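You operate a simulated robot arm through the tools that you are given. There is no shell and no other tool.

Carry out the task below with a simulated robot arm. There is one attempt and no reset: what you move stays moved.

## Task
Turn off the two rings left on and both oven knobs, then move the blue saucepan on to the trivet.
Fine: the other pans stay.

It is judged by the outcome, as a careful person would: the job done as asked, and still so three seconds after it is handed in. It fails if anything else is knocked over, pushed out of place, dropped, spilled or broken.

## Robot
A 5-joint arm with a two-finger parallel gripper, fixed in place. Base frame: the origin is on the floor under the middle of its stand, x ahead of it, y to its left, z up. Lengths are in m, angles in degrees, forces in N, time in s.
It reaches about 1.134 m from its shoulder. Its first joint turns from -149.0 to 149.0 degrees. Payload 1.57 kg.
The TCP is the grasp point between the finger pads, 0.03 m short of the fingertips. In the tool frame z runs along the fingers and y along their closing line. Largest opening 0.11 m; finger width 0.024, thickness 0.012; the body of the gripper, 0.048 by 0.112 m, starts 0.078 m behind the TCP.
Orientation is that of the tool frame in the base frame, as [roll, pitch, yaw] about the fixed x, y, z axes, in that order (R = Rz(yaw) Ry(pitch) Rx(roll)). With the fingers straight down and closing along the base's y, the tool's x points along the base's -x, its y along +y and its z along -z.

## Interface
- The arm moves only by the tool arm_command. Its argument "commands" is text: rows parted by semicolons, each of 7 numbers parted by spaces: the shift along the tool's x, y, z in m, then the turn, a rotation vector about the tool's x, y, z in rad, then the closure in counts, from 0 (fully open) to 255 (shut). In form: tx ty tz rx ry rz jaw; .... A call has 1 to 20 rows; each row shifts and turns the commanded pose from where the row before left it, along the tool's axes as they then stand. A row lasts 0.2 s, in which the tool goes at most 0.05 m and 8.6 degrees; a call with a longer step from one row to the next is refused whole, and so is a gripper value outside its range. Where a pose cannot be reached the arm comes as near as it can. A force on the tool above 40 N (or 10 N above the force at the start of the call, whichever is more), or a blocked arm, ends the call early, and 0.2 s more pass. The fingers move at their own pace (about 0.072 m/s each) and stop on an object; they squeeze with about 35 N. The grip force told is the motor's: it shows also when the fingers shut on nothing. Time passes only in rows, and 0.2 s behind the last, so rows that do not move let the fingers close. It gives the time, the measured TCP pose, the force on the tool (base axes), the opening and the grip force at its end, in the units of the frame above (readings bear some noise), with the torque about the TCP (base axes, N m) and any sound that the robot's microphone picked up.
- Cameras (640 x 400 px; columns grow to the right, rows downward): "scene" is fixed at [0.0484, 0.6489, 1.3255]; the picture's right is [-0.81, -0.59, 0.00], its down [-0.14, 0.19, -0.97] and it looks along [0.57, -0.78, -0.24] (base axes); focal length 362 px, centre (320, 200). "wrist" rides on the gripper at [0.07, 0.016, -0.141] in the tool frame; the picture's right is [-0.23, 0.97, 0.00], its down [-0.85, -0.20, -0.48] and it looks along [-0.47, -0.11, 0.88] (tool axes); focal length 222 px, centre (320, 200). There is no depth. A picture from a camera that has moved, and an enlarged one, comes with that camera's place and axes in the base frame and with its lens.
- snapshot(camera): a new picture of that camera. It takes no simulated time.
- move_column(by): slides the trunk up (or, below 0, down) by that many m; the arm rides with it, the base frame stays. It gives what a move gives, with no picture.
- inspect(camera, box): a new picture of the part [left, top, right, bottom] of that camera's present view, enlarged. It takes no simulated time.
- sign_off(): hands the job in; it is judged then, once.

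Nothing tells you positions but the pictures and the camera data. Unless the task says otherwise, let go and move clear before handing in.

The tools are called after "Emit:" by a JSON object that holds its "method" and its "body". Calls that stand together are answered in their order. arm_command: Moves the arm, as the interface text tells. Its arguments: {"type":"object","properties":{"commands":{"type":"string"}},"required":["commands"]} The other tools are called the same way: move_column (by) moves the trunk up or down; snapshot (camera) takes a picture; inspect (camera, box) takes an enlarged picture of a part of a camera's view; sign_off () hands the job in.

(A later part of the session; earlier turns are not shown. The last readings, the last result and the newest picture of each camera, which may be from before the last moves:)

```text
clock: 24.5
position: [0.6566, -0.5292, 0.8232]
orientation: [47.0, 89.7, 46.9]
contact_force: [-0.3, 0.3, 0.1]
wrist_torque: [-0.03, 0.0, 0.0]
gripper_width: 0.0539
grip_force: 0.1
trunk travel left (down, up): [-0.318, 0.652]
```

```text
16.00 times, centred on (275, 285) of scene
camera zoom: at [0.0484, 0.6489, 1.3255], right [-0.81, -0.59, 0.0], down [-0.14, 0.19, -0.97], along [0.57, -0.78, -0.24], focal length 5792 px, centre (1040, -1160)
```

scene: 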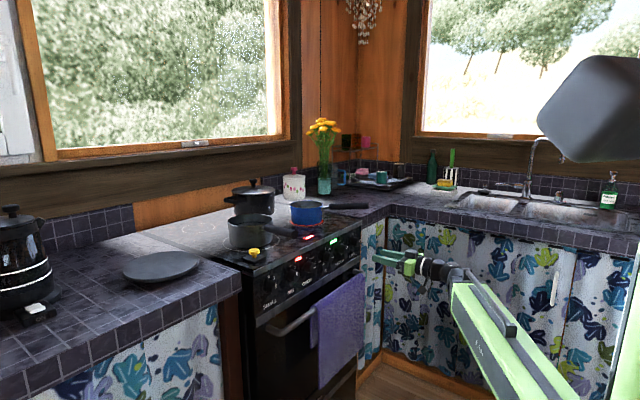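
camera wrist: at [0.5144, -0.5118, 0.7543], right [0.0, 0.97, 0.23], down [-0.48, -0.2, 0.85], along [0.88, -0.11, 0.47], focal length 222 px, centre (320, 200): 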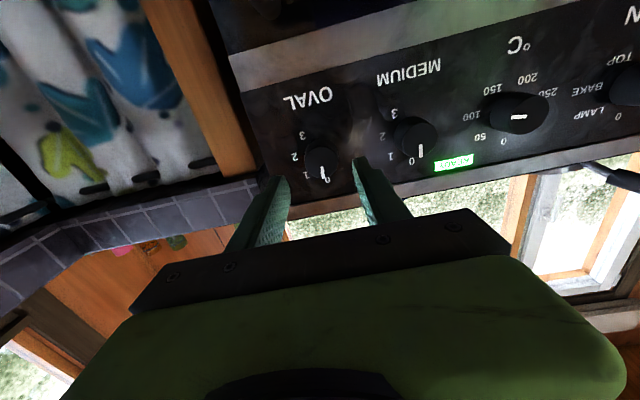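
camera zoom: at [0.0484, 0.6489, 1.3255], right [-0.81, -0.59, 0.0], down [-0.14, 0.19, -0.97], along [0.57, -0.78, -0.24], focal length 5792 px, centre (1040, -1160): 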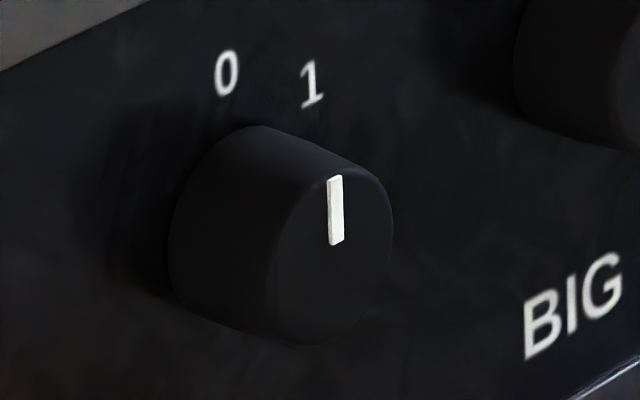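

OVAL's marker is still about 7–8° short of upright, while MEDIUM reads true. I'll regrip OVAL with better centring and finish the turn.

Emit:
{"method": "arm_command", "body": {"commands": "0 0.0012 0.025 0 0 0 130; 0 0 0.0245 0 0 0 130; 0 0 0 0 0 0 200; 0 0 0 0 0 0 255; 0 0 0 0 0 0 255"}}

Emit:
{"method": "arm_command", "body": {"commands": "0 0 0 0 0 -0.05 255; 0 0 0 0 0 -0.05 255"}}

Emit:
{"method": "inspect", "body": {"camera": "scene", "box": [335, 228, 365, 248]}}

Emit:
{"method": "inspect", "body": {"camera": "wrist", "box": [240, 130, 400, 230]}}

```text
clock: 25.7
position: [0.7073, -0.5266, 0.8242]
orientation: [8.5, 89.8, 8.4]
contact_force: [5.7, -1.0, 2.0]
wrist_torque: [0.03, -0.03, -0.19]
gripper_width: 0.0344
grip_force: 41.6
trunk travel left (down, up): [-0.318, 0.652]
```

```text
clock: 26.3
position: [0.7067, -0.5276, 0.8229]
orientation: [-87.4, 84.3, -87.6]
contact_force: [17.2, -5.7, 9.0]
wrist_torque: [0.02, -0.52, 0.01]
gripper_width: 0.0341
grip_force: 41.9
trunk travel left (down, up): [-0.318, 0.652]
```

```text
16.00 times, centred on (350, 238) of scene
camera zoom: at [0.0484, 0.6489, 1.3255], right [-0.81, -0.59, 0.0], down [-0.14, 0.19, -0.97], along [0.57, -0.78, -0.24], focal length 5792 px, centre (-160, -408)
```

zoom: 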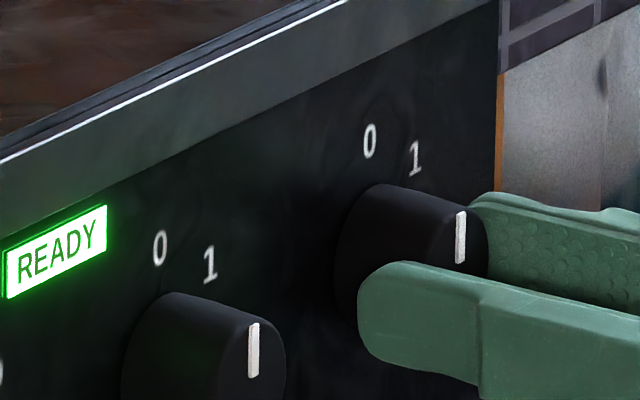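

```text
4.00 times, centred on (320, 180) of wrist
camera zoom: at [0.5647, -0.518, 0.7531], right [0.0, 0.99, 0.13], down [-0.48, -0.11, 0.87], along [0.88, -0.06, 0.48], focal length 888 px, centre (320, 280)
```

zoom: 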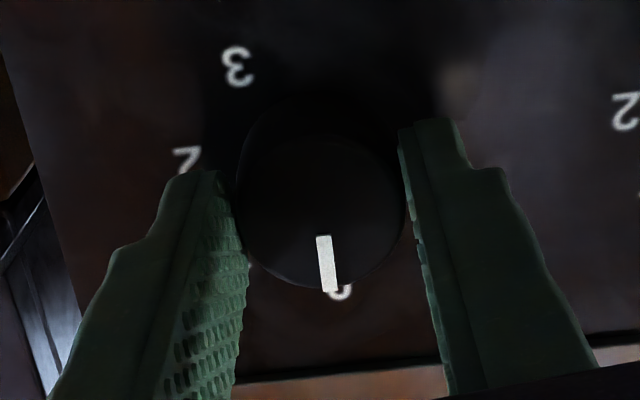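

The marker is nearly upright, with about 1–2° left by the tool's rotation. I'll add a small turn towards the stop while easing the axial pull.

Emit:
{"method": "arm_command", "body": {"commands": "0 0 0.001 0 0 -0.02 255; 0 0 0 0 0 -0.02 255"}}

Emit:
{"method": "inspect", "body": {"camera": "scene", "box": [335, 228, 365, 248]}}

Emit:
{"method": "inspect", "body": {"camera": "wrist", "box": [240, 130, 400, 230]}}

```text
clock: 26.9
position: [0.7055, -0.528, 0.8237]
orientation: [-88.8, 82.1, -89.0]
contact_force: [5.0, -2.3, 4.1]
wrist_torque: [0.62, -0.08, -0.11]
gripper_width: 0.0339
grip_force: 41.6
trunk travel left (down, up): [-0.318, 0.652]
```

```text
16.00 times, centred on (350, 238) of scene
camera zoom: at [0.0484, 0.6489, 1.3255], right [-0.81, -0.59, 0.0], down [-0.14, 0.19, -0.97], along [0.57, -0.78, -0.24], focal length 5792 px, centre (-160, -408)
```

zoom: 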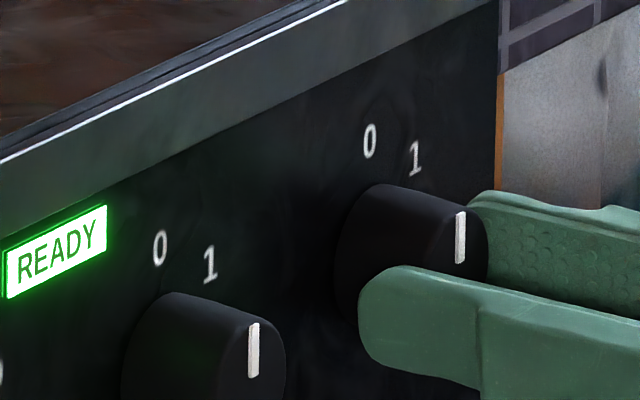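

```text
4.00 times, centred on (320, 180) of wrist
camera zoom: at [0.5646, -0.521, 0.7526], right [0.0, 1.0, 0.09], down [-0.48, -0.08, 0.87], along [0.88, -0.04, 0.48], focal length 888 px, centre (320, 280)
```

zoom: 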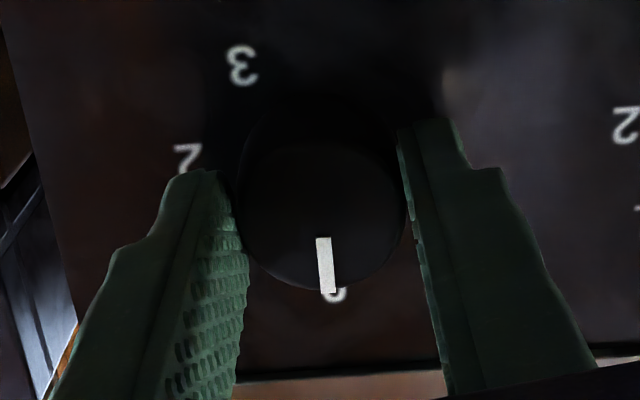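

OVAL now sits against its stop with the marker upright, like MEDIUM did. I'll release, back off, and move across to look at the °C and OVEN knobs.

Emit:
{"method": "arm_command", "body": {"commands": "0 0 0 0 0 0 130; 0 0 0 0 0 0 130; 0 0 -0.025 0 0 0 130; 0 0 -0.023 0 0 0 130; 0 0 0 0 0 0.137 130; 0 0.042 0 0 0 0 130; 0 0.042 0 0 0 0 130; 0 0.042 0 0 0 0 130"}}

Emit:
{"method": "snapshot", "body": {"camera": "wrist"}}

Emit:
{"method": "inspect", "body": {"camera": "wrist", "box": [300, 90, 540, 240]}}

Emit:
{"method": "inspect", "body": {"camera": "scene", "box": [220, 170, 400, 290]}}

Emit:
{"method": "inspect", "body": {"camera": "scene", "box": [335, 228, 365, 248]}}

```text
clock: 28.7
position: [0.6566, -0.4003, 0.824]
orientation: [-26.6, 89.8, -26.7]
contact_force: [-0.3, 0.1, 0.7]
wrist_torque: [0.0, -0.03, 0.0]
gripper_width: 0.0539
grip_force: 0.0
trunk travel left (down, up): [-0.318, 0.652]
```

```text
taken
camera wrist: at [0.5156, -0.3846, 0.7543], right [0.0, 0.97, 0.23], down [-0.48, -0.2, 0.85], along [0.88, -0.11, 0.47], focal length 222 px, centre (320, 200)
```

wrist: 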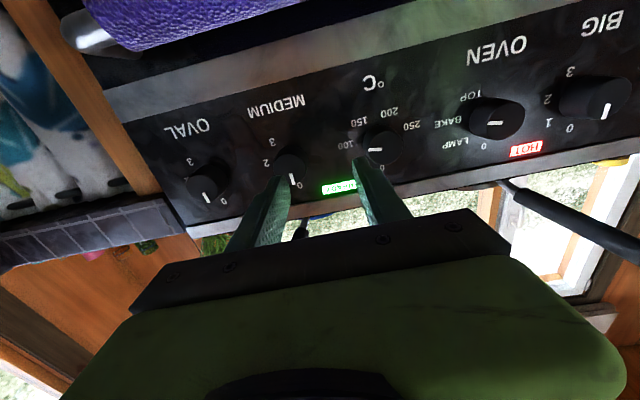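

```text
2.67 times, centred on (420, 165) of wrist
camera zoom: at [0.5156, -0.3846, 0.7543], right [0.0, 0.97, 0.23], down [-0.48, -0.2, 0.85], along [0.88, -0.11, 0.47], focal length 592 px, centre (53, 293)
```

zoom: 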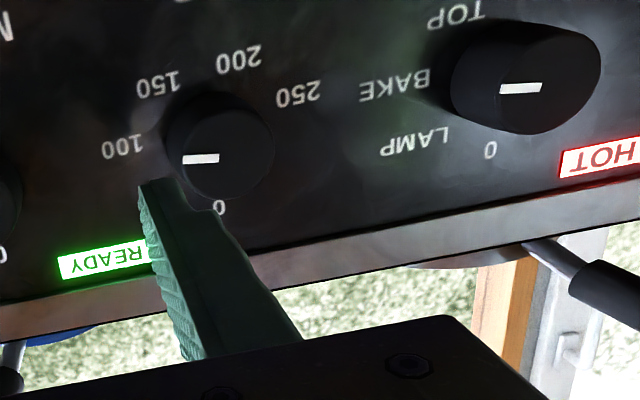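

```text
3.33 times, centred on (310, 230) of scene
camera zoom: at [0.0484, 0.6489, 1.3255], right [-0.81, -0.59, 0.0], down [-0.14, 0.19, -0.97], along [0.57, -0.78, -0.24], focal length 1207 px, centre (353, 100)
```

zoom: 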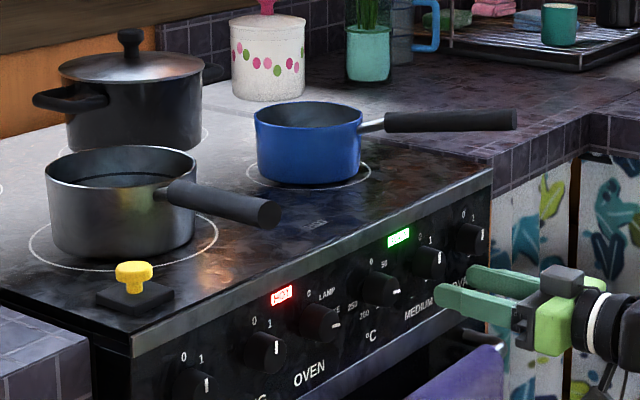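

```text
16.00 times, centred on (350, 238) of scene
camera zoom: at [0.0484, 0.6489, 1.3255], right [-0.81, -0.59, 0.0], down [-0.14, 0.19, -0.97], along [0.57, -0.78, -0.24], focal length 5792 px, centre (-160, -408)
```

zoom: 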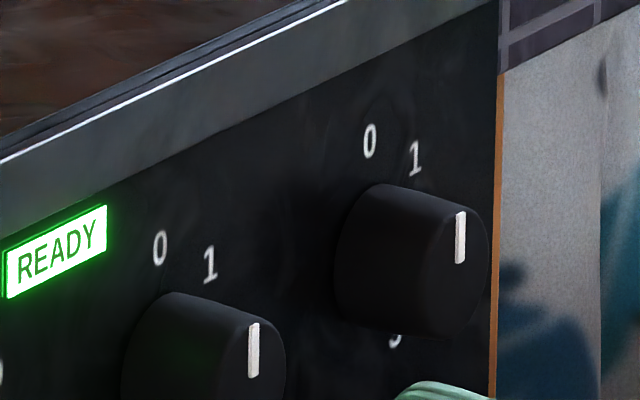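

Both rings are off and the hob's HOT light has gone out. The °C knob is at y≈-0.338 and needs about 103° of turn, so I'll line up on it with the gripper pre-rolled clockwise.

Emit:
{"method": "arm_command", "body": {"commands": "0 0.0309 0.0165 0 0 0 130; 0 0.0309 0.0165 0 0 0 130; 0 0 0 0 0 0.1286 130; 0 0 0 0 0 0.1286 130; 0 0 0 0 0 0.1286 130; 0 0 0 0 0 0.1286 130; 0 0 0 0 0 0.1286 130; 0 0 0 0 0 0.1286 130; 0 0 0 0 0 0.1286 130"}}

Emit:
{"method": "snapshot", "body": {"camera": "wrist"}}

Emit:
{"method": "inspect", "body": {"camera": "wrist", "box": [240, 130, 400, 230]}}

Emit:
{"method": "inspect", "body": {"camera": "scene", "box": [310, 210, 430, 290]}}

```text
clock: 30.7
position: [0.6924, -0.3399, 0.8234]
orientation: [89.8, 38.4, 89.8]
contact_force: [0.8, 0.2, 0.8]
wrist_torque: [0.0, -0.01, 0.01]
gripper_width: 0.054
grip_force: 0.0
trunk travel left (down, up): [-0.318, 0.652]
```

```text
taken
camera wrist: at [0.5508, -0.2743, 0.7933], right [0.0, 0.43, 0.9], down [-0.48, -0.79, 0.37], along [0.88, -0.43, 0.21], focal length 222 px, centre (320, 200)
```

wrist: 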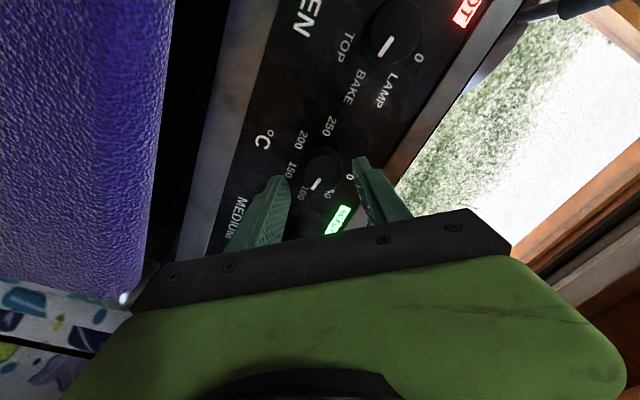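

```text
4.00 times, centred on (320, 180) of wrist
camera zoom: at [0.5508, -0.2743, 0.7933], right [0.0, 0.43, 0.9], down [-0.48, -0.79, 0.37], along [0.88, -0.43, 0.21], focal length 888 px, centre (320, 280)
```

zoom: 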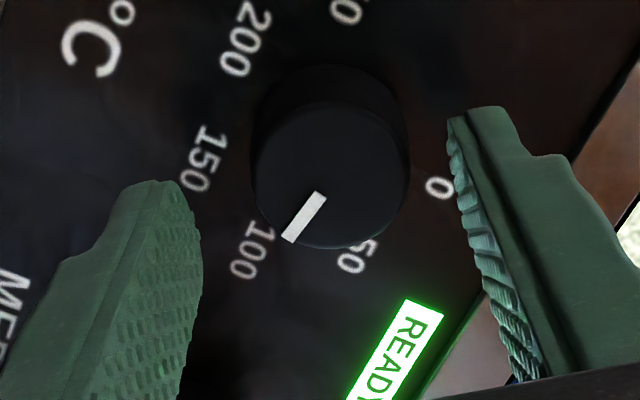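

```text
5.00 times, centred on (370, 250) of scene
camera zoom: at [0.0484, 0.6489, 1.3255], right [-0.81, -0.59, 0.0], down [-0.14, 0.19, -0.97], along [0.57, -0.78, -0.24], focal length 1810 px, centre (70, -50)
```

zoom: 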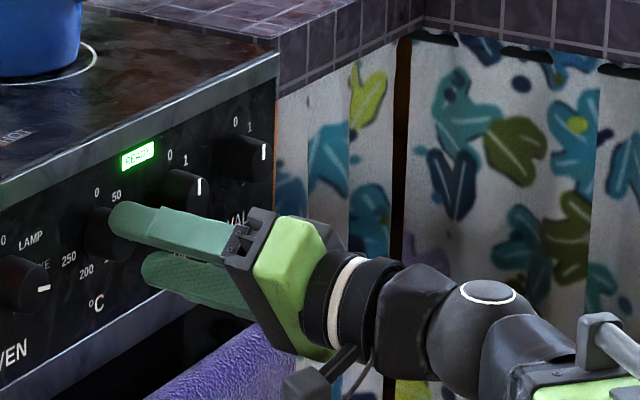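

The °C knob reads 100 and its centre is about 1.5 mm to the left of the tool axis. I'll correct that, go in and grip.

Emit:
{"method": "arm_command", "body": {"commands": "0.0009 0.0011 0.004 0 0 0 130; 0 0 0.004 0 0 0 130; 0 0 0.004 0 0 0 130; 0 0 0.002 0 0 0 130; 0 0 0 0 0 0 200; 0 0 0 0 0 0 255; 0 0 0 0 0 0 255"}}

Emit:
{"method": "inspect", "body": {"camera": "wrist", "box": [240, 130, 400, 230]}}

```text
clock: 32.3
position: [0.7062, -0.3386, 0.8243]
orientation: [89.7, 38.5, 89.8]
contact_force: [9.7, 5.2, 14.8]
wrist_torque: [0.03, -0.5, 0.32]
gripper_width: 0.0341
grip_force: 40.9
trunk travel left (down, up): [-0.318, 0.652]
```

```text
4.00 times, centred on (320, 180) of wrist
camera zoom: at [0.564, -0.2722, 0.794], right [0.0, 0.43, 0.9], down [-0.48, -0.79, 0.38], along [0.88, -0.43, 0.21], focal length 888 px, centre (320, 280)
```

zoom: 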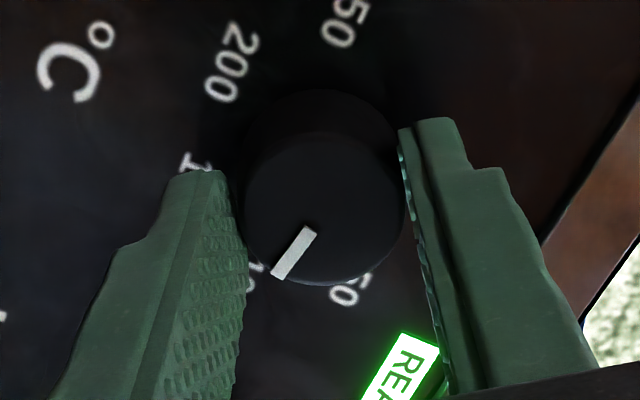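

The grip is firm but about 1.5 mm off-centre along the closing line, mostly low. I'll raise the trunk 1 mm and start the turn, in stages.

Emit:
{"method": "move_column", "body": {"by": 0.001}}

Emit:
{"method": "arm_command", "body": {"commands": "0.0003 0.0005 0.0005 0 0 -0.1 255; 0 0 0 0 0 -0.13 255; 0 0 0 0 0 -0.13 255; 0 0 0 0 0 -0.13 255"}}

Emit:
{"method": "inspect", "body": {"camera": "wrist", "box": [240, 130, 400, 230]}}

```text
clock: 32.8
position: [0.7051, -0.337, 0.8246]
orientation: [89.9, 38.7, 89.9]
contact_force: [3.9, 9.7, 3.1]
wrist_torque: [-0.01, -0.03, 0.3]
gripper_width: 0.0342
grip_force: 41.6
trunk travel left (down, up): [-0.319, 0.651]
```

```text
clock: 33.8
position: [0.7058, -0.3375, 0.824]
orientation: [89.7, 66.9, 89.5]
contact_force: [-19.5, 6.9, -17.3]
wrist_torque: [0.0, 0.41, 0.27]
gripper_width: 0.034
grip_force: 41.6
trunk travel left (down, up): [-0.319, 0.651]
```

```text
4.00 times, centred on (320, 180) of wrist
camera zoom: at [0.5641, -0.2944, 0.7671], right [0.0, 0.81, 0.59], down [-0.48, -0.52, 0.71], along [0.88, -0.29, 0.39], focal length 888 px, centre (320, 280)
```

zoom: 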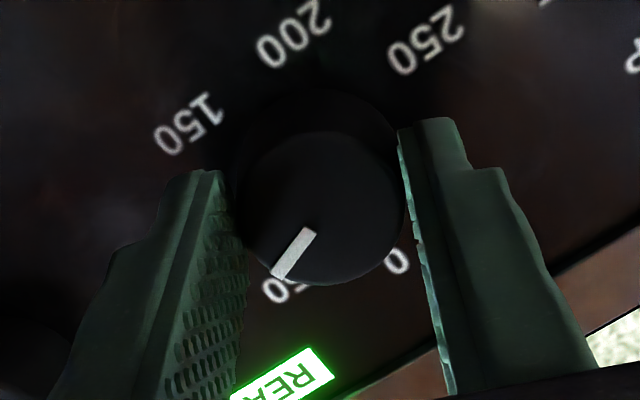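

The turn is going well (28° done, marker following), but side forces have built up from a small vertical offset. I'll lower the trunk 2 mm to relieve that and then continue.

Emit:
{"method": "move_column", "body": {"by": -0.002}}

Emit:
{"method": "arm_command", "body": {"commands": "0 0 -0.001 0 0 -0.06 255; 0 0 0 0 0 -0.1 255"}}

Emit:
{"method": "inspect", "body": {"camera": "wrist", "box": [240, 130, 400, 230]}}

```text
clock: 34.3
position: [0.7047, -0.3369, 0.8243]
orientation: [89.1, 66.4, 89.0]
contact_force: [-7.1, 1.6, 6.0]
wrist_torque: [0.01, -0.4, 0.01]
gripper_width: 0.0342
grip_force: 41.3
trunk travel left (down, up): [-0.317, 0.653]
```

```text
clock: 35.0
position: [0.7057, -0.3361, 0.8239]
orientation: [88.1, 75.4, 87.9]
contact_force: [7.5, -1.6, 12.4]
wrist_torque: [-0.02, -0.24, -0.05]
gripper_width: 0.0341
grip_force: 41.5
trunk travel left (down, up): [-0.317, 0.653]
stopped in row 2: the force on the tool passed its limit at 43 N (the readings are from after the stop); the commanded pose is now the measured one
```

```text
4.00 times, centred on (320, 180) of wrist
camera zoom: at [0.5645, -0.3033, 0.7603], right [0.0, 0.89, 0.46], down [-0.49, -0.41, 0.77], along [0.87, -0.23, 0.43], focal length 888 px, centre (320, 280)
```

zoom: 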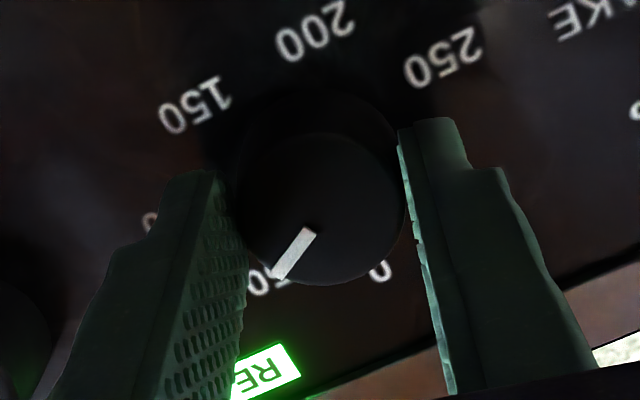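

The turn has reached about 37° of the 103° when the force limit tripped. I'll release here, so that the grip can re-centre, and check alignment.

Emit:
{"method": "arm_command", "body": {"commands": "0 0 0 0 0 0 130; 0 0 0 0 0 0 130"}}

Emit:
{"method": "inspect", "body": {"camera": "wrist", "box": [240, 130, 400, 230]}}

Emit:
{"method": "inspect", "body": {"camera": "scene", "box": [310, 230, 370, 270]}}

```text
clock: 35.6
position: [0.7054, -0.338, 0.8233]
orientation: [88.5, 75.5, 88.3]
contact_force: [0.6, 0.3, -0.2]
wrist_torque: [-0.01, -0.01, 0.0]
gripper_width: 0.054
grip_force: 0.0
trunk travel left (down, up): [-0.317, 0.653]
```

```text
4.00 times, centred on (320, 180) of wrist
camera zoom: at [0.5642, -0.3037, 0.7598], right [0.0, 0.89, 0.46], down [-0.49, -0.41, 0.77], along [0.87, -0.23, 0.43], focal length 888 px, centre (320, 280)
```

zoom: 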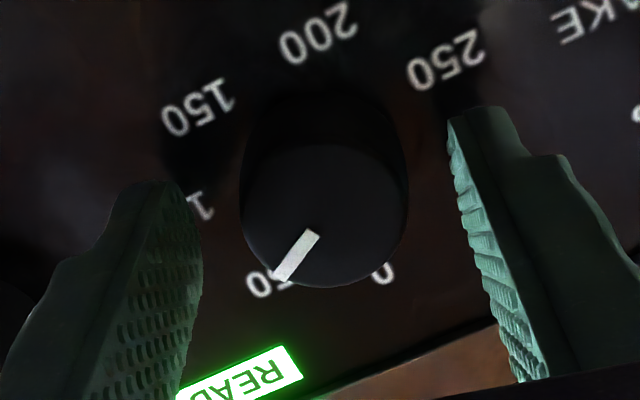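

```text
10.00 times, centred on (340, 250) of scene
camera zoom: at [0.0484, 0.6489, 1.3255], right [-0.81, -0.59, 0.0], down [-0.14, 0.19, -0.97], along [0.57, -0.78, -0.24], focal length 3620 px, centre (120, -300)
```

zoom: 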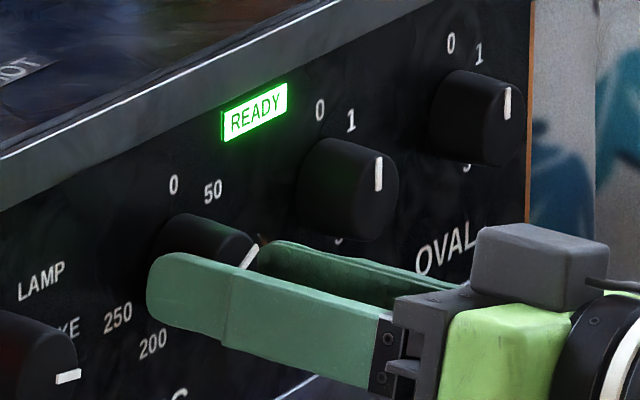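

The °C knob is at roughly "66°→50" with the fingers well centred. I'll grip again and do the remaining ~66° in one continuous call.

Emit:
{"method": "arm_command", "body": {"commands": "0 0.0003 0 0 0 0 200; 0 0 0 0 0 0 255; 0 0 0 0 0 0 255; 0 0 0 0 0 -0.128 255; 0 0 0 0 0 -0.128 255; 0 0 0 0 0 -0.128 255; 0 0 0 0 0 -0.128 255; 0 0 0 0 0 -0.128 255; 0 0 0 0 0 -0.128 255; 0 0 0 0 0 -0.128 255; 0 0 0 0 0 -0.128 255; 0 0 0 0 0 -0.128 255"}}

Emit:
{"method": "inspect", "body": {"camera": "wrist", "box": [240, 130, 400, 230]}}

Emit:
{"method": "inspect", "body": {"camera": "scene", "box": [310, 230, 370, 270]}}

```text
clock: 38.2
position: [0.7059, -0.3394, 0.8225]
orientation: [-89.4, 38.5, -90.2]
contact_force: [13.4, -25.1, 16.1]
wrist_torque: [0.65, -0.25, -0.81]
gripper_width: 0.034
grip_force: 41.9
trunk travel left (down, up): [-0.317, 0.653]
```

```text
4.00 times, centred on (320, 180) of wrist
camera zoom: at [0.5636, -0.3822, 0.7669], right [0.01, 0.78, -0.62], down [-0.48, 0.55, 0.69], along [0.88, 0.29, 0.38], focal length 888 px, centre (320, 280)
```

zoom: 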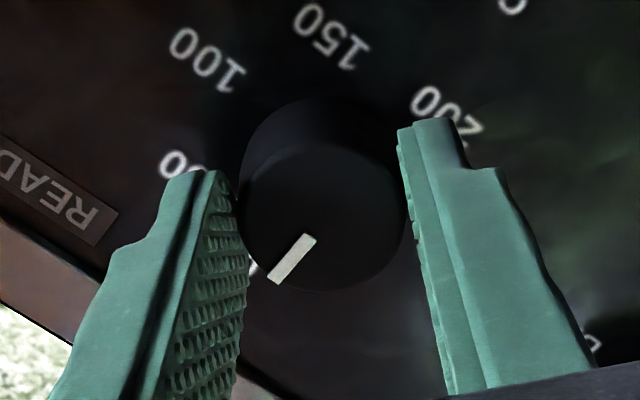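

```text
10.00 times, centred on (340, 250) of scene
camera zoom: at [0.0484, 0.6489, 1.3255], right [-0.81, -0.59, 0.0], down [-0.14, 0.19, -0.97], along [0.57, -0.78, -0.24], focal length 3620 px, centre (120, -300)
```

zoom: 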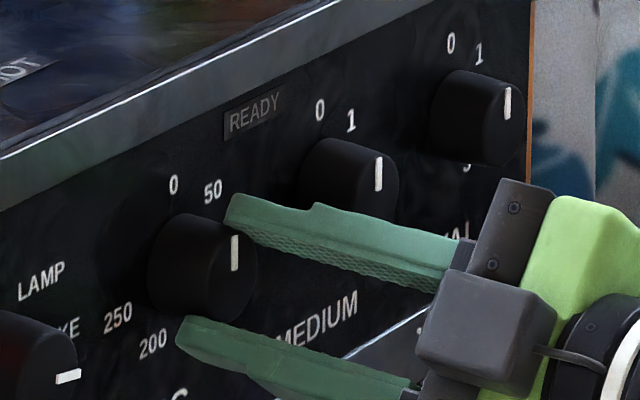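

°C is now at 0 (READY light is off and the knob is on its stop). I'll release and back off; OVEN is too close to the arm's minimum radius for a straight approach, so I'll yaw the tool about 20° to the left for it.

Emit:
{"method": "arm_command", "body": {"commands": "0 0 0 0 0 0 130; 0 0 0 0 0 0 130; 0 0 -0.0155 0 0 0 130; 0.0245 -0.0194 -0.018 0 0 0 130; 0.0245 -0.0194 -0.018 0 0 0 130; 0 0 0 -0.0723 -0.0912 0 150; 0 0 0 -0.0723 -0.0912 0 150; 0 0 0 -0.0723 -0.0912 0 150; 0 0 0 0 0 -0.111 150; 0 0 0 0 0 -0.111 150"}}

Emit:
{"method": "snapshot", "body": {"camera": "wrist"}}

Emit:
{"method": "snapshot", "body": {"camera": "scene"}}

```text
clock: 40.4
position: [0.6543, -0.3992, 0.822]
orientation: [-89.5, 25.5, -70.1]
contact_force: [0.6, -0.4, -0.6]
wrist_torque: [0.03, 0.02, -0.02]
gripper_width: 0.0454
grip_force: 0.0
trunk travel left (down, up): [-0.317, 0.653]
```

```text
taken
camera wrist: at [0.5396, -0.4991, 0.7785], right [-0.21, 0.59, -0.78], down [-0.69, 0.48, 0.55], along [0.7, 0.65, 0.3], focal length 222 px, centre (320, 200)
```

wrist: 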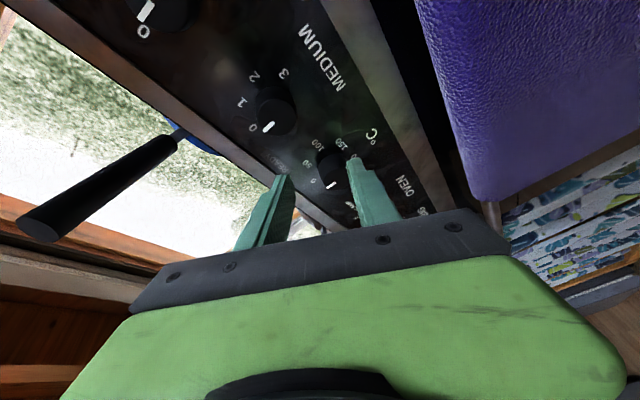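

```text
taken
```

scene: 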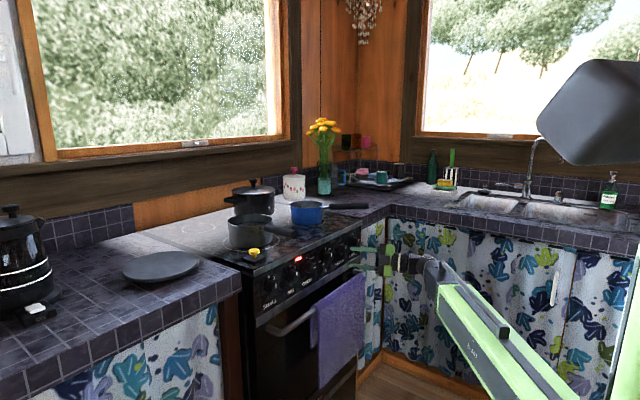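

The tool is yawed 20° and rolled as planned. Now I'll slide across to the pre-grasp pose in front of OVEN.

Emit:
{"method": "move_column", "body": {"by": 0.001}}

Emit:
{"method": "arm_command", "body": {"commands": "-0.02955 0.01423 0.01823 0 0 0 140; -0.02955 0.01423 0.01823 0 0 0 140; -0.02955 0.01423 0.01823 0 0 0 140; -0.02955 0.01423 0.01823 0 0 0 140"}}

Emit:
{"method": "snapshot", "body": {"camera": "wrist"}}

Emit:
{"method": "inspect", "body": {"camera": "wrist", "box": [240, 130, 400, 230]}}

Emit:
{"method": "inspect", "body": {"camera": "scene", "box": [260, 230, 380, 310]}}

```text
clock: 40.9
position: [0.6539, -0.3997, 0.824]
orientation: [-89.6, 25.6, -70.0]
contact_force: [0.1, 0.2, 0.1]
wrist_torque: [0.01, 0.01, 0.0]
gripper_width: 0.0453
grip_force: 0.0
trunk travel left (down, up): [-0.318, 0.652]
```

```text
clock: 41.9
position: [0.6801, -0.2505, 0.8232]
orientation: [-89.8, 25.6, -69.9]
contact_force: [0.0, -0.3, -0.2]
wrist_torque: [0.0, 0.0, 0.04]
gripper_width: 0.0497
grip_force: 0.0
trunk travel left (down, up): [-0.318, 0.652]
```

```text
taken
camera wrist: at [0.565, -0.3507, 0.7793], right [-0.21, 0.59, -0.78], down [-0.69, 0.48, 0.55], along [0.7, 0.65, 0.3], focal length 222 px, centre (320, 200)
```

wrist: 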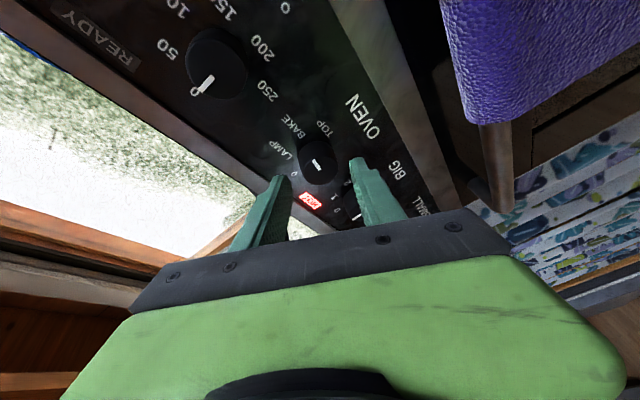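

```text
4.00 times, centred on (320, 180) of wrist
camera zoom: at [0.565, -0.3507, 0.7793], right [-0.21, 0.59, -0.78], down [-0.69, 0.48, 0.55], along [0.7, 0.65, 0.3], focal length 888 px, centre (320, 280)
```

zoom: 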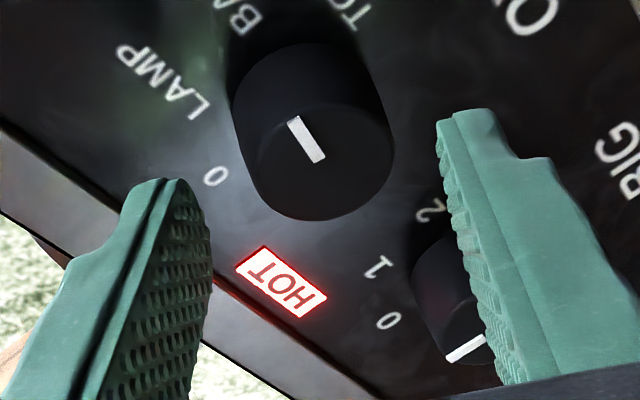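

```text
5.00 times, centred on (320, 270) of scene
camera zoom: at [0.0484, 0.6489, 1.3255], right [-0.81, -0.59, 0.0], down [-0.14, 0.19, -0.97], along [0.57, -0.78, -0.24], focal length 1810 px, centre (320, -150)
```

zoom: 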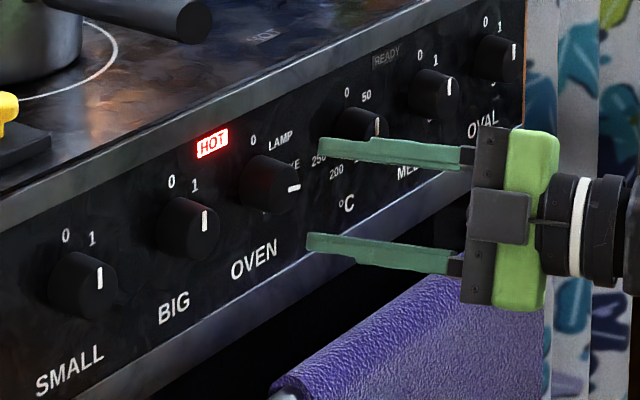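

Emit:
{"method": "inspect", "body": {"camera": "wrist", "box": [290, 135, 346, 190]}}

Emit:
{"method": "inspect", "body": {"camera": "scene", "box": [290, 250, 335, 280]}}

```text
7.27 times, centred on (318, 162) of wrist
camera zoom: at [0.565, -0.3507, 0.7793], right [-0.21, 0.59, -0.78], down [-0.69, 0.48, 0.55], along [0.7, 0.65, 0.3], focal length 1615 px, centre (334, 473)
```

zoom: 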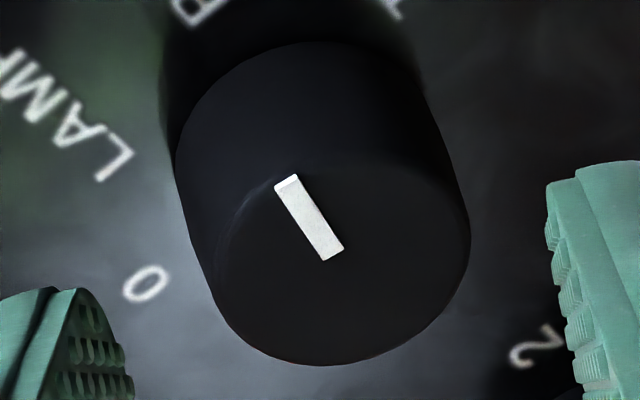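

```text
13.33 times, centred on (312, 265) of scene
camera zoom: at [0.0484, 0.6489, 1.3255], right [-0.81, -0.59, 0.0], down [-0.14, 0.19, -0.97], along [0.57, -0.78, -0.24], focal length 4826 px, centre (420, -667)
```

zoom: 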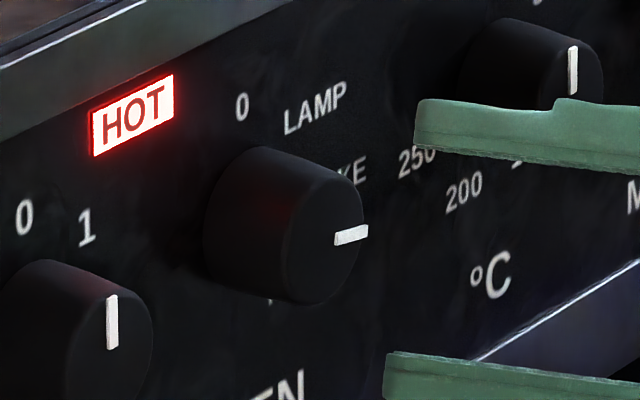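

OVEN's axis measures y≈-0.2335, z≈0.824, about 1.4 mm right of my tool axis. I'll correct for it and go in along the tool axis with the jaws open.

Emit:
{"method": "arm_command", "body": {"commands": "0.0013 -0.0006 0.006 0 0 0 140; 0 0 0.006 0 0 0 140; 0 0 0.006 0 0 0 140; 0 0 0.006 0 0 0 140; 0 0 0.0055 0 0 0 140"}}

Emit:
{"method": "inspect", "body": {"camera": "wrist", "box": [240, 130, 400, 230]}}

Emit:
{"method": "inspect", "body": {"camera": "scene", "box": [280, 245, 340, 285]}}

```text
clock: 43.1
position: [0.7075, -0.2426, 0.825]
orientation: [-89.6, 25.7, -70.0]
contact_force: [-0.3, 0.0, -0.4]
wrist_torque: [0.03, -0.03, 0.01]
gripper_width: 0.0496
grip_force: 0.0
trunk travel left (down, up): [-0.318, 0.652]
```

```text
4.00 times, centred on (320, 180) of wrist
camera zoom: at [0.5922, -0.3422, 0.7795], right [-0.21, 0.59, -0.78], down [-0.68, 0.48, 0.55], along [0.7, 0.65, 0.31], focal length 888 px, centre (320, 280)
```

zoom: 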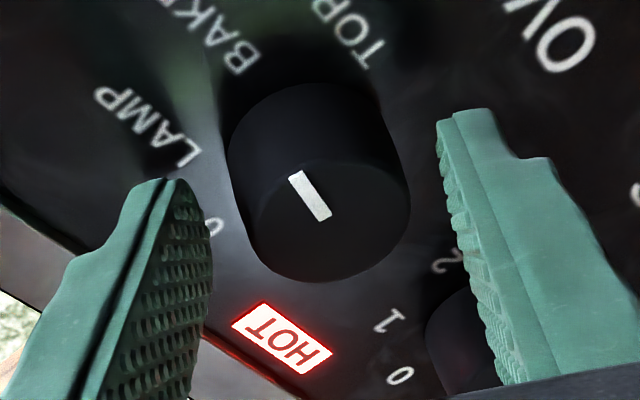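

```text
10.00 times, centred on (310, 265) of scene
camera zoom: at [0.0484, 0.6489, 1.3255], right [-0.81, -0.59, 0.0], down [-0.14, 0.19, -0.97], along [0.57, -0.78, -0.24], focal length 3620 px, centre (420, -450)
```

zoom: 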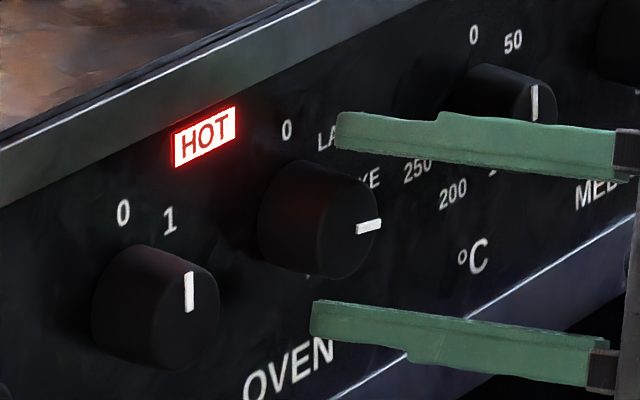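

The fingers straddle OVEN well. I'll close and turn it counter-clockwise by about 51° in one call.

Emit:
{"method": "arm_command", "body": {"commands": "0 0 0 0 0 0 200; 0 0 0 0 0 0 255; 0 0 0 0 0 0 255; 0 0 0 0 0 -0.1 255; 0 0 0 0 0 -0.1 255; 0 0 0 0 0 -0.1 255; 0 0 0 0 0 -0.1 255; 0 0 0 0 0 -0.1 255; 0 0 0 0 0 -0.1 255; 0 0 0 0 0 -0.1 255; 0 0 0 0 0 -0.1 255; 0 0 0 0 0 -0.1 255"}}

Emit:
{"method": "inspect", "body": {"camera": "wrist", "box": [240, 130, 400, 230]}}

Emit:
{"method": "inspect", "body": {"camera": "scene", "box": [280, 245, 340, 285]}}

```text
clock: 44.8
position: [0.7056, -0.2418, 0.8262]
orientation: [-89.8, 7.5, -70.2]
contact_force: [-2.1, -0.3, 21.6]
wrist_torque: [0.25, -0.44, 0.45]
gripper_width: 0.0337
grip_force: 41.5
out of reach, approached as far as the arm can: row 7, 8
trunk travel left (down, up): [-0.318, 0.652]
stopped in row 8: the force on the tool passed its limit at 44 N (the readings are from after the stop); the commanded pose is now the measured one
```

```text
4.00 times, centred on (320, 180) of wrist
camera zoom: at [0.5951, -0.3524, 0.8], right [-0.12, 0.33, -0.94], down [-0.73, 0.61, 0.31], along [0.68, 0.72, 0.17], focal length 888 px, centre (320, 280)
```

zoom: 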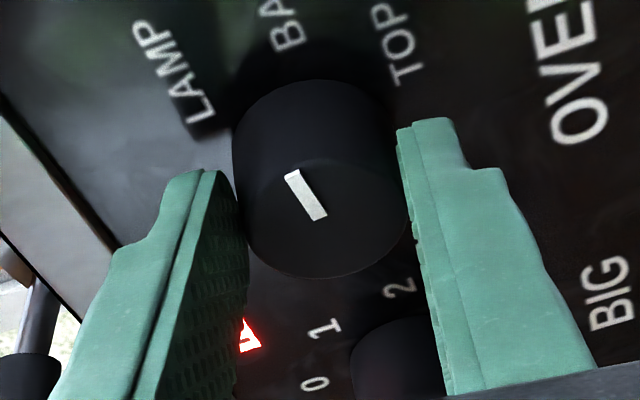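

```text
10.00 times, centred on (310, 265) of scene
camera zoom: at [0.0484, 0.6489, 1.3255], right [-0.81, -0.59, 0.0], down [-0.14, 0.19, -0.97], along [0.57, -0.78, -0.24], focal length 3620 px, centre (420, -450)
```

zoom: 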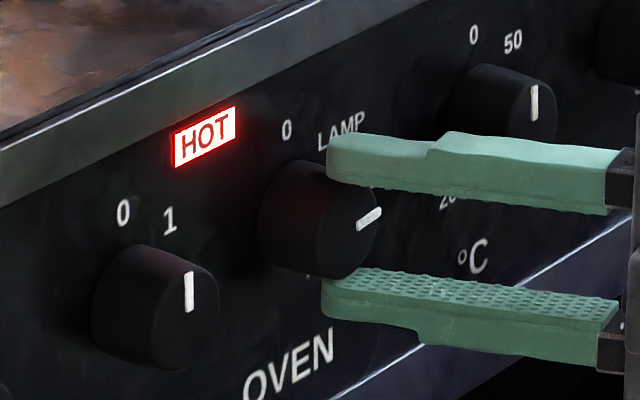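

The knob turned about 18° before the arm reported its limit, which may be a roll-joint stop. I'll release and test the roll range without gripping.

Emit:
{"method": "arm_command", "body": {"commands": "0 0 0 0 0 0 140; 0 0 0 0 0 0 140; 0 0 0 0 0 -0.1 140; 0 0 0 0 0 -0.1 140; 0 0 0 0 0 -0.1 140"}}

Emit:
{"method": "inspect", "body": {"camera": "wrist", "box": [240, 130, 400, 230]}}

```text
clock: 46.0
position: [0.7073, -0.2423, 0.8221]
orientation: [-90.1, 7.4, -70.5]
contact_force: [-0.2, -0.1, -0.3]
wrist_torque: [-0.02, -0.01, 0.02]
gripper_width: 0.0495
grip_force: 0.0
out of reach, approached as far as the arm can: row 3, 4, 5
trunk travel left (down, up): [-0.318, 0.652]
```

```text
4.00 times, centred on (320, 180) of wrist
camera zoom: at [0.5963, -0.3529, 0.7984], right [-0.12, 0.33, -0.94], down [-0.73, 0.61, 0.31], along [0.68, 0.72, 0.17], focal length 888 px, centre (320, 280)
```

zoom: 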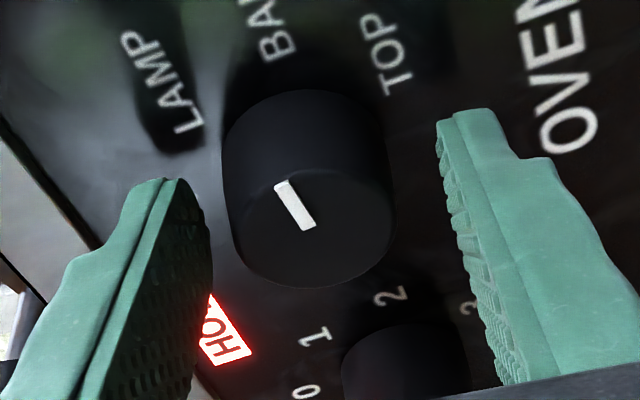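

That confirms a roll limit near -83°. The gripper is symmetric, so I'll back off and roll round to the other side (about +130°), which should give enough travel for the rest of the turn.

Emit:
{"method": "arm_command", "body": {"commands": "0 0 -0.015 0 0 0 140; 0 0 -0.014 0 0 0 140; 0 0 0 0 0 0.148 140; 0 0 0 0 0 0.148 140; 0 0 0 0 0 0.148 140; 0 0 0 0 0 0.148 140; 0 0 0 0 0 0.148 140; 0 0 0 0 0 0.148 140; 0 0 0 0 0 0.148 140; 0 0 0 0 0 0.148 140; 0 0 0 0 0 0.148 140; 0 0 0 0 0 0.148 140; 0 0 0 0 0 0.148 140; 0 0 0 0 0 0.148 140; 0 0 0 0 0 0.148 140; 0 0 0 0 0 0.148 140; 0 0 0 0 0 0.148 140; 0 0 0 0 0 0.148 140; 0 0 0 0 0 0.148 140; 0 0 0 0 0 0.148 140"}}

Emit:
{"method": "snapshot", "body": {"camera": "wrist"}}

Emit:
{"method": "inspect", "body": {"camera": "scene", "box": [260, 210, 420, 310]}}

```text
clock: 50.2
position: [0.6806, -0.2513, 0.822]
orientation: [90.1, 19.8, 109.7]
contact_force: [-0.4, 0.8, 0.6]
wrist_torque: [0.01, 0.02, -0.01]
gripper_width: 0.0497
grip_force: 0.0
trunk travel left (down, up): [-0.318, 0.652]
```

```text
taken
camera wrist: at [0.5231, -0.2321, 0.8153], right [-0.04, 0.11, 0.99], down [-0.16, -0.98, 0.1], along [0.99, -0.15, 0.05], focal length 222 px, centre (320, 200)
```

wrist: 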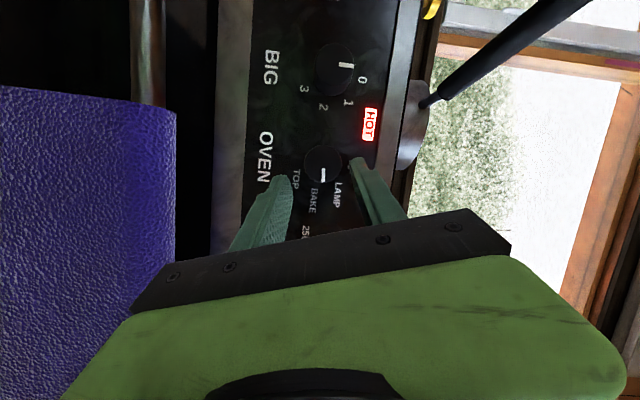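

```text
4.00 times, centred on (340, 260) of scene
camera zoom: at [0.0484, 0.6489, 1.3255], right [-0.81, -0.59, 0.0], down [-0.14, 0.19, -0.97], along [0.57, -0.78, -0.24], focal length 1448 px, centre (240, -40)
```

zoom: 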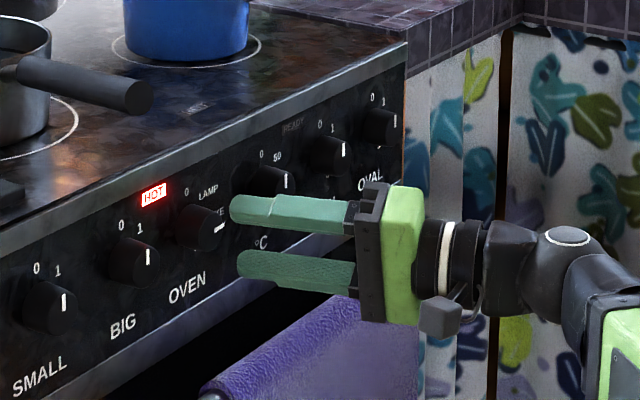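

Roll to +70° works, and the OVEN marker stands at about 85°. I'll roll further to about +130° and raise the trunk 1 mm.

Emit:
{"method": "move_column", "body": {"by": 0.001}}

Emit:
{"method": "arm_command", "body": {"commands": "0 0 0 0 0 0.148 140; 0 0 0 0 0 0.148 140; 0 0 0 0 0 0.148 140; 0 0 0 0 0 0.148 140; 0 0 0 0 0 0.148 140; 0 0 0 0 0 0.148 140; 0 0 0 0 0 0.148 140"}}

Emit:
{"method": "snapshot", "body": {"camera": "wrist"}}

Emit:
{"method": "inspect", "body": {"camera": "wrist", "box": [240, 130, 400, 230]}}

Emit:
{"method": "inspect", "body": {"camera": "wrist", "box": [290, 135, 346, 190]}}

```text
clock: 50.7
position: [0.6808, -0.2521, 0.8225]
orientation: [90.1, 20.0, 109.7]
contact_force: [-0.4, -0.5, 0.1]
wrist_torque: [0.03, -0.01, -0.02]
gripper_width: 0.0495
grip_force: 0.0
trunk travel left (down, up): [-0.319, 0.651]
```

```text
clock: 52.3
position: [0.6802, -0.2518, 0.8234]
orientation: [90.1, -39.6, 109.6]
contact_force: [0.0, -0.5, -0.1]
wrist_torque: [0.02, 0.01, 0.02]
gripper_width: 0.0494
grip_force: 0.1
trunk travel left (down, up): [-0.319, 0.651]
```

```text
taken
camera wrist: at [0.5319, -0.2584, 0.8815], right [0.27, -0.75, 0.61], down [-0.27, -0.66, -0.7], along [0.92, 0.02, -0.38], focal length 222 px, centre (320, 200)
```

wrist: 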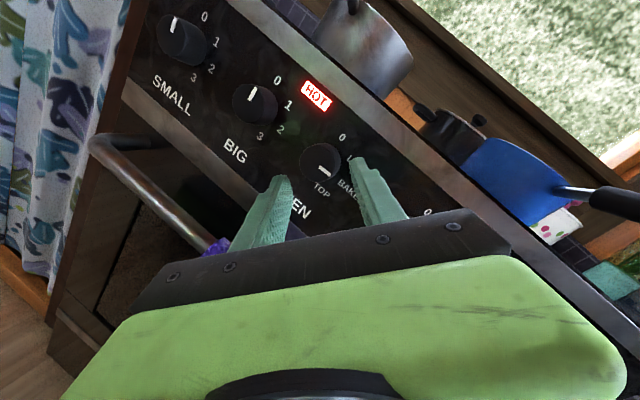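

```text
4.00 times, centred on (320, 180) of wrist
camera zoom: at [0.5319, -0.2584, 0.8815], right [0.27, -0.75, 0.61], down [-0.27, -0.66, -0.7], along [0.92, 0.02, -0.38], focal length 888 px, centre (320, 280)
```

zoom: 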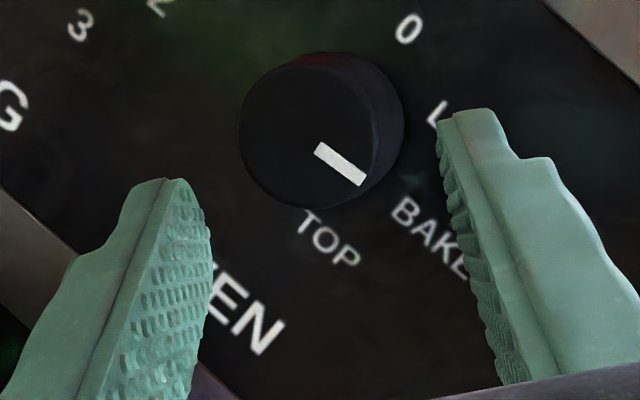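

```text
7.27 times, centred on (318, 162) of wrist
camera zoom: at [0.5319, -0.2584, 0.8815], right [0.27, -0.75, 0.61], down [-0.27, -0.66, -0.7], along [0.92, 0.02, -0.38], focal length 1615 px, centre (334, 473)
```

zoom: 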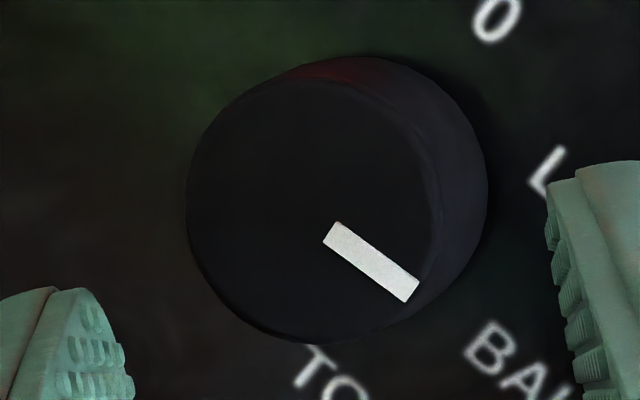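

The view from above shows OVEN's marker just past 80° and the gripper nearly on axis. I'll trim 2 mm sideways and 1 mm up, then go in.

Emit:
{"method": "move_column", "body": {"by": 0.001}}

Emit:
{"method": "arm_command", "body": {"commands": "0.0015 -0.0012 0.006 0 0 0 140; 0 0 0.006 0 0 0 140; 0 0 0.006 0 0 0 140; 0 0 0.006 0 0 0 140; 0 0 0.005 0 0 0 140"}}

Emit:
{"method": "inspect", "body": {"camera": "wrist", "box": [240, 130, 400, 230]}}

```text
clock: 52.8
position: [0.6808, -0.2521, 0.8247]
orientation: [90.1, -39.4, 109.6]
contact_force: [-0.7, 0.1, -0.4]
wrist_torque: [-0.02, -0.01, 0.01]
gripper_width: 0.0497
grip_force: 0.1
trunk travel left (down, up): [-0.32, 0.65]
```

```text
clock: 54.0
position: [0.7059, -0.2402, 0.8248]
orientation: [89.9, -39.4, 109.7]
contact_force: [0.6, -0.3, -0.7]
wrist_torque: [0.01, 0.0, 0.0]
gripper_width: 0.0494
grip_force: 0.1
trunk travel left (down, up): [-0.32, 0.65]
```

```text
4.00 times, centred on (320, 180) of wrist
camera zoom: at [0.5582, -0.2468, 0.8825], right [0.27, -0.75, 0.61], down [-0.27, -0.66, -0.7], along [0.92, 0.02, -0.38], focal length 888 px, centre (320, 280)
```

zoom: 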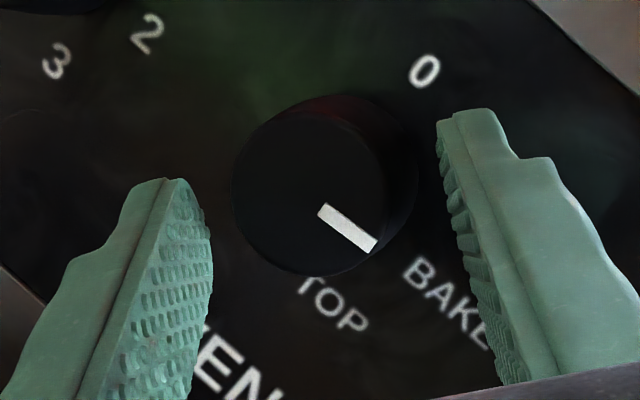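

The knob sits between the pads with clearance on both sides. I'll grip and turn the remaining ~85° in one call.

Emit:
{"method": "arm_command", "body": {"commands": "0 0 0 0 0 0 200; 0 0 0 0 0 0 255; 0 0 0 0 0 0 255; 0 0 0 0 0 -0.12 255; 0 0 0 0 0 -0.12 255; 0 0 0 0 0 -0.12 255; 0 0 0 0 0 -0.12 255; 0 0 0 0 0 -0.12 255; 0 0 0 0 0 -0.12 255; 0 0 0 0 0 -0.12 255; 0 0 0 0 0 -0.12 255; 0 0 0 0 0 -0.12 255; 0 0 0 0 0 -0.12 255; 0 0 0 0 0 -0.12 255; 0 0 0 0 0 -0.12 255"}}

Emit:
{"method": "inspect", "body": {"camera": "wrist", "box": [240, 130, 400, 230]}}

Emit:
{"method": "inspect", "body": {"camera": "scene", "box": [280, 245, 340, 285]}}

```text
clock: 57.2
position: [0.7051, -0.2395, 0.8253]
orientation: [89.9, 43.3, 109.6]
contact_force: [-9.4, -3.2, 4.7]
wrist_torque: [0.04, 1.33, -0.19]
gripper_width: 0.0361
grip_force: 43.2
trunk travel left (down, up): [-0.32, 0.65]
```

```text
4.00 times, centred on (320, 180) of wrist
camera zoom: at [0.5511, -0.2294, 0.79], right [-0.17, 0.47, 0.86], down [-0.2, -0.88, 0.44], along [0.97, -0.09, 0.24], focal length 888 px, centre (320, 280)
```

zoom: 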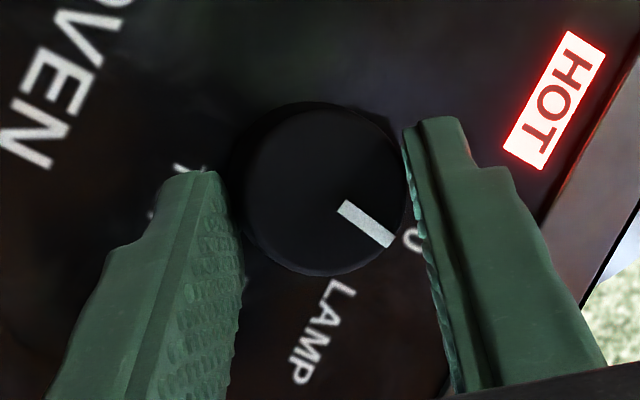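

```text
10.00 times, centred on (310, 265) of scene
camera zoom: at [0.0484, 0.6489, 1.3255], right [-0.81, -0.59, 0.0], down [-0.14, 0.19, -0.97], along [0.57, -0.78, -0.24], focal length 3620 px, centre (420, -450)
```

zoom: 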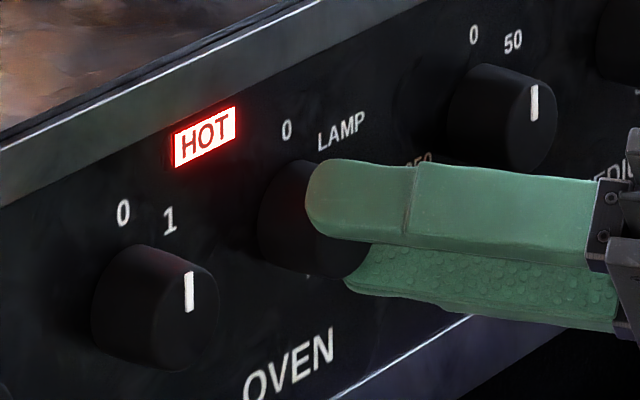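

The knob has turned most of the way. I'll release and read its marker before finishing.

Emit:
{"method": "arm_command", "body": {"commands": "0 0 0 0 0 0 140; 0 0 0 0 0 0 140; 0 0 -0.015 0 0 0 140; 0 0 -0.0135 0 0 0 140"}}

Emit:
{"method": "inspect", "body": {"camera": "wrist", "box": [240, 130, 400, 230]}}

Emit:
{"method": "inspect", "body": {"camera": "scene", "box": [290, 250, 335, 280]}}

```text
clock: 58.2
position: [0.6811, -0.2498, 0.8241]
orientation: [90.1, 43.1, 109.8]
contact_force: [-0.1, -0.1, 1.2]
wrist_torque: [0.01, -0.01, 0.0]
gripper_width: 0.0492
grip_force: 0.0
trunk travel left (down, up): [-0.32, 0.65]
```

```text
4.00 times, centred on (320, 180) of wrist
camera zoom: at [0.5263, -0.239, 0.7897], right [-0.17, 0.47, 0.87], down [-0.19, -0.88, 0.44], along [0.97, -0.09, 0.24], focal length 888 px, centre (320, 280)
```

zoom: 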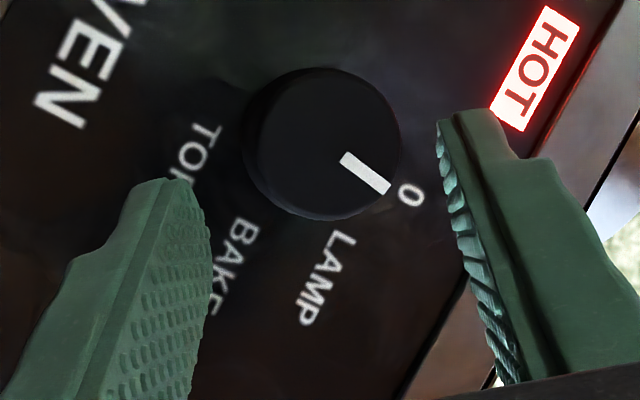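

```text
13.33 times, centred on (312, 265) of scene
camera zoom: at [0.0484, 0.6489, 1.3255], right [-0.81, -0.59, 0.0], down [-0.14, 0.19, -0.97], along [0.57, -0.78, -0.24], focal length 4826 px, centre (420, -667)
```

zoom: 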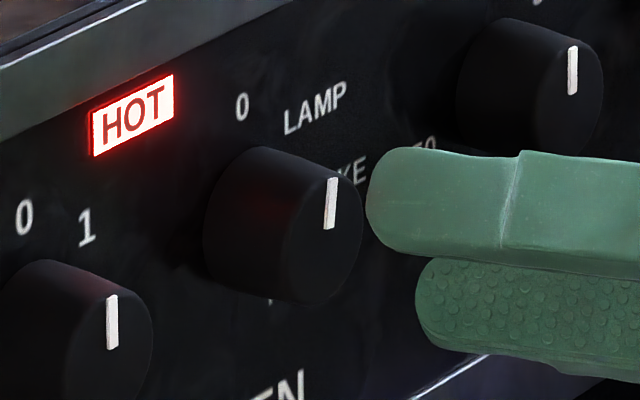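

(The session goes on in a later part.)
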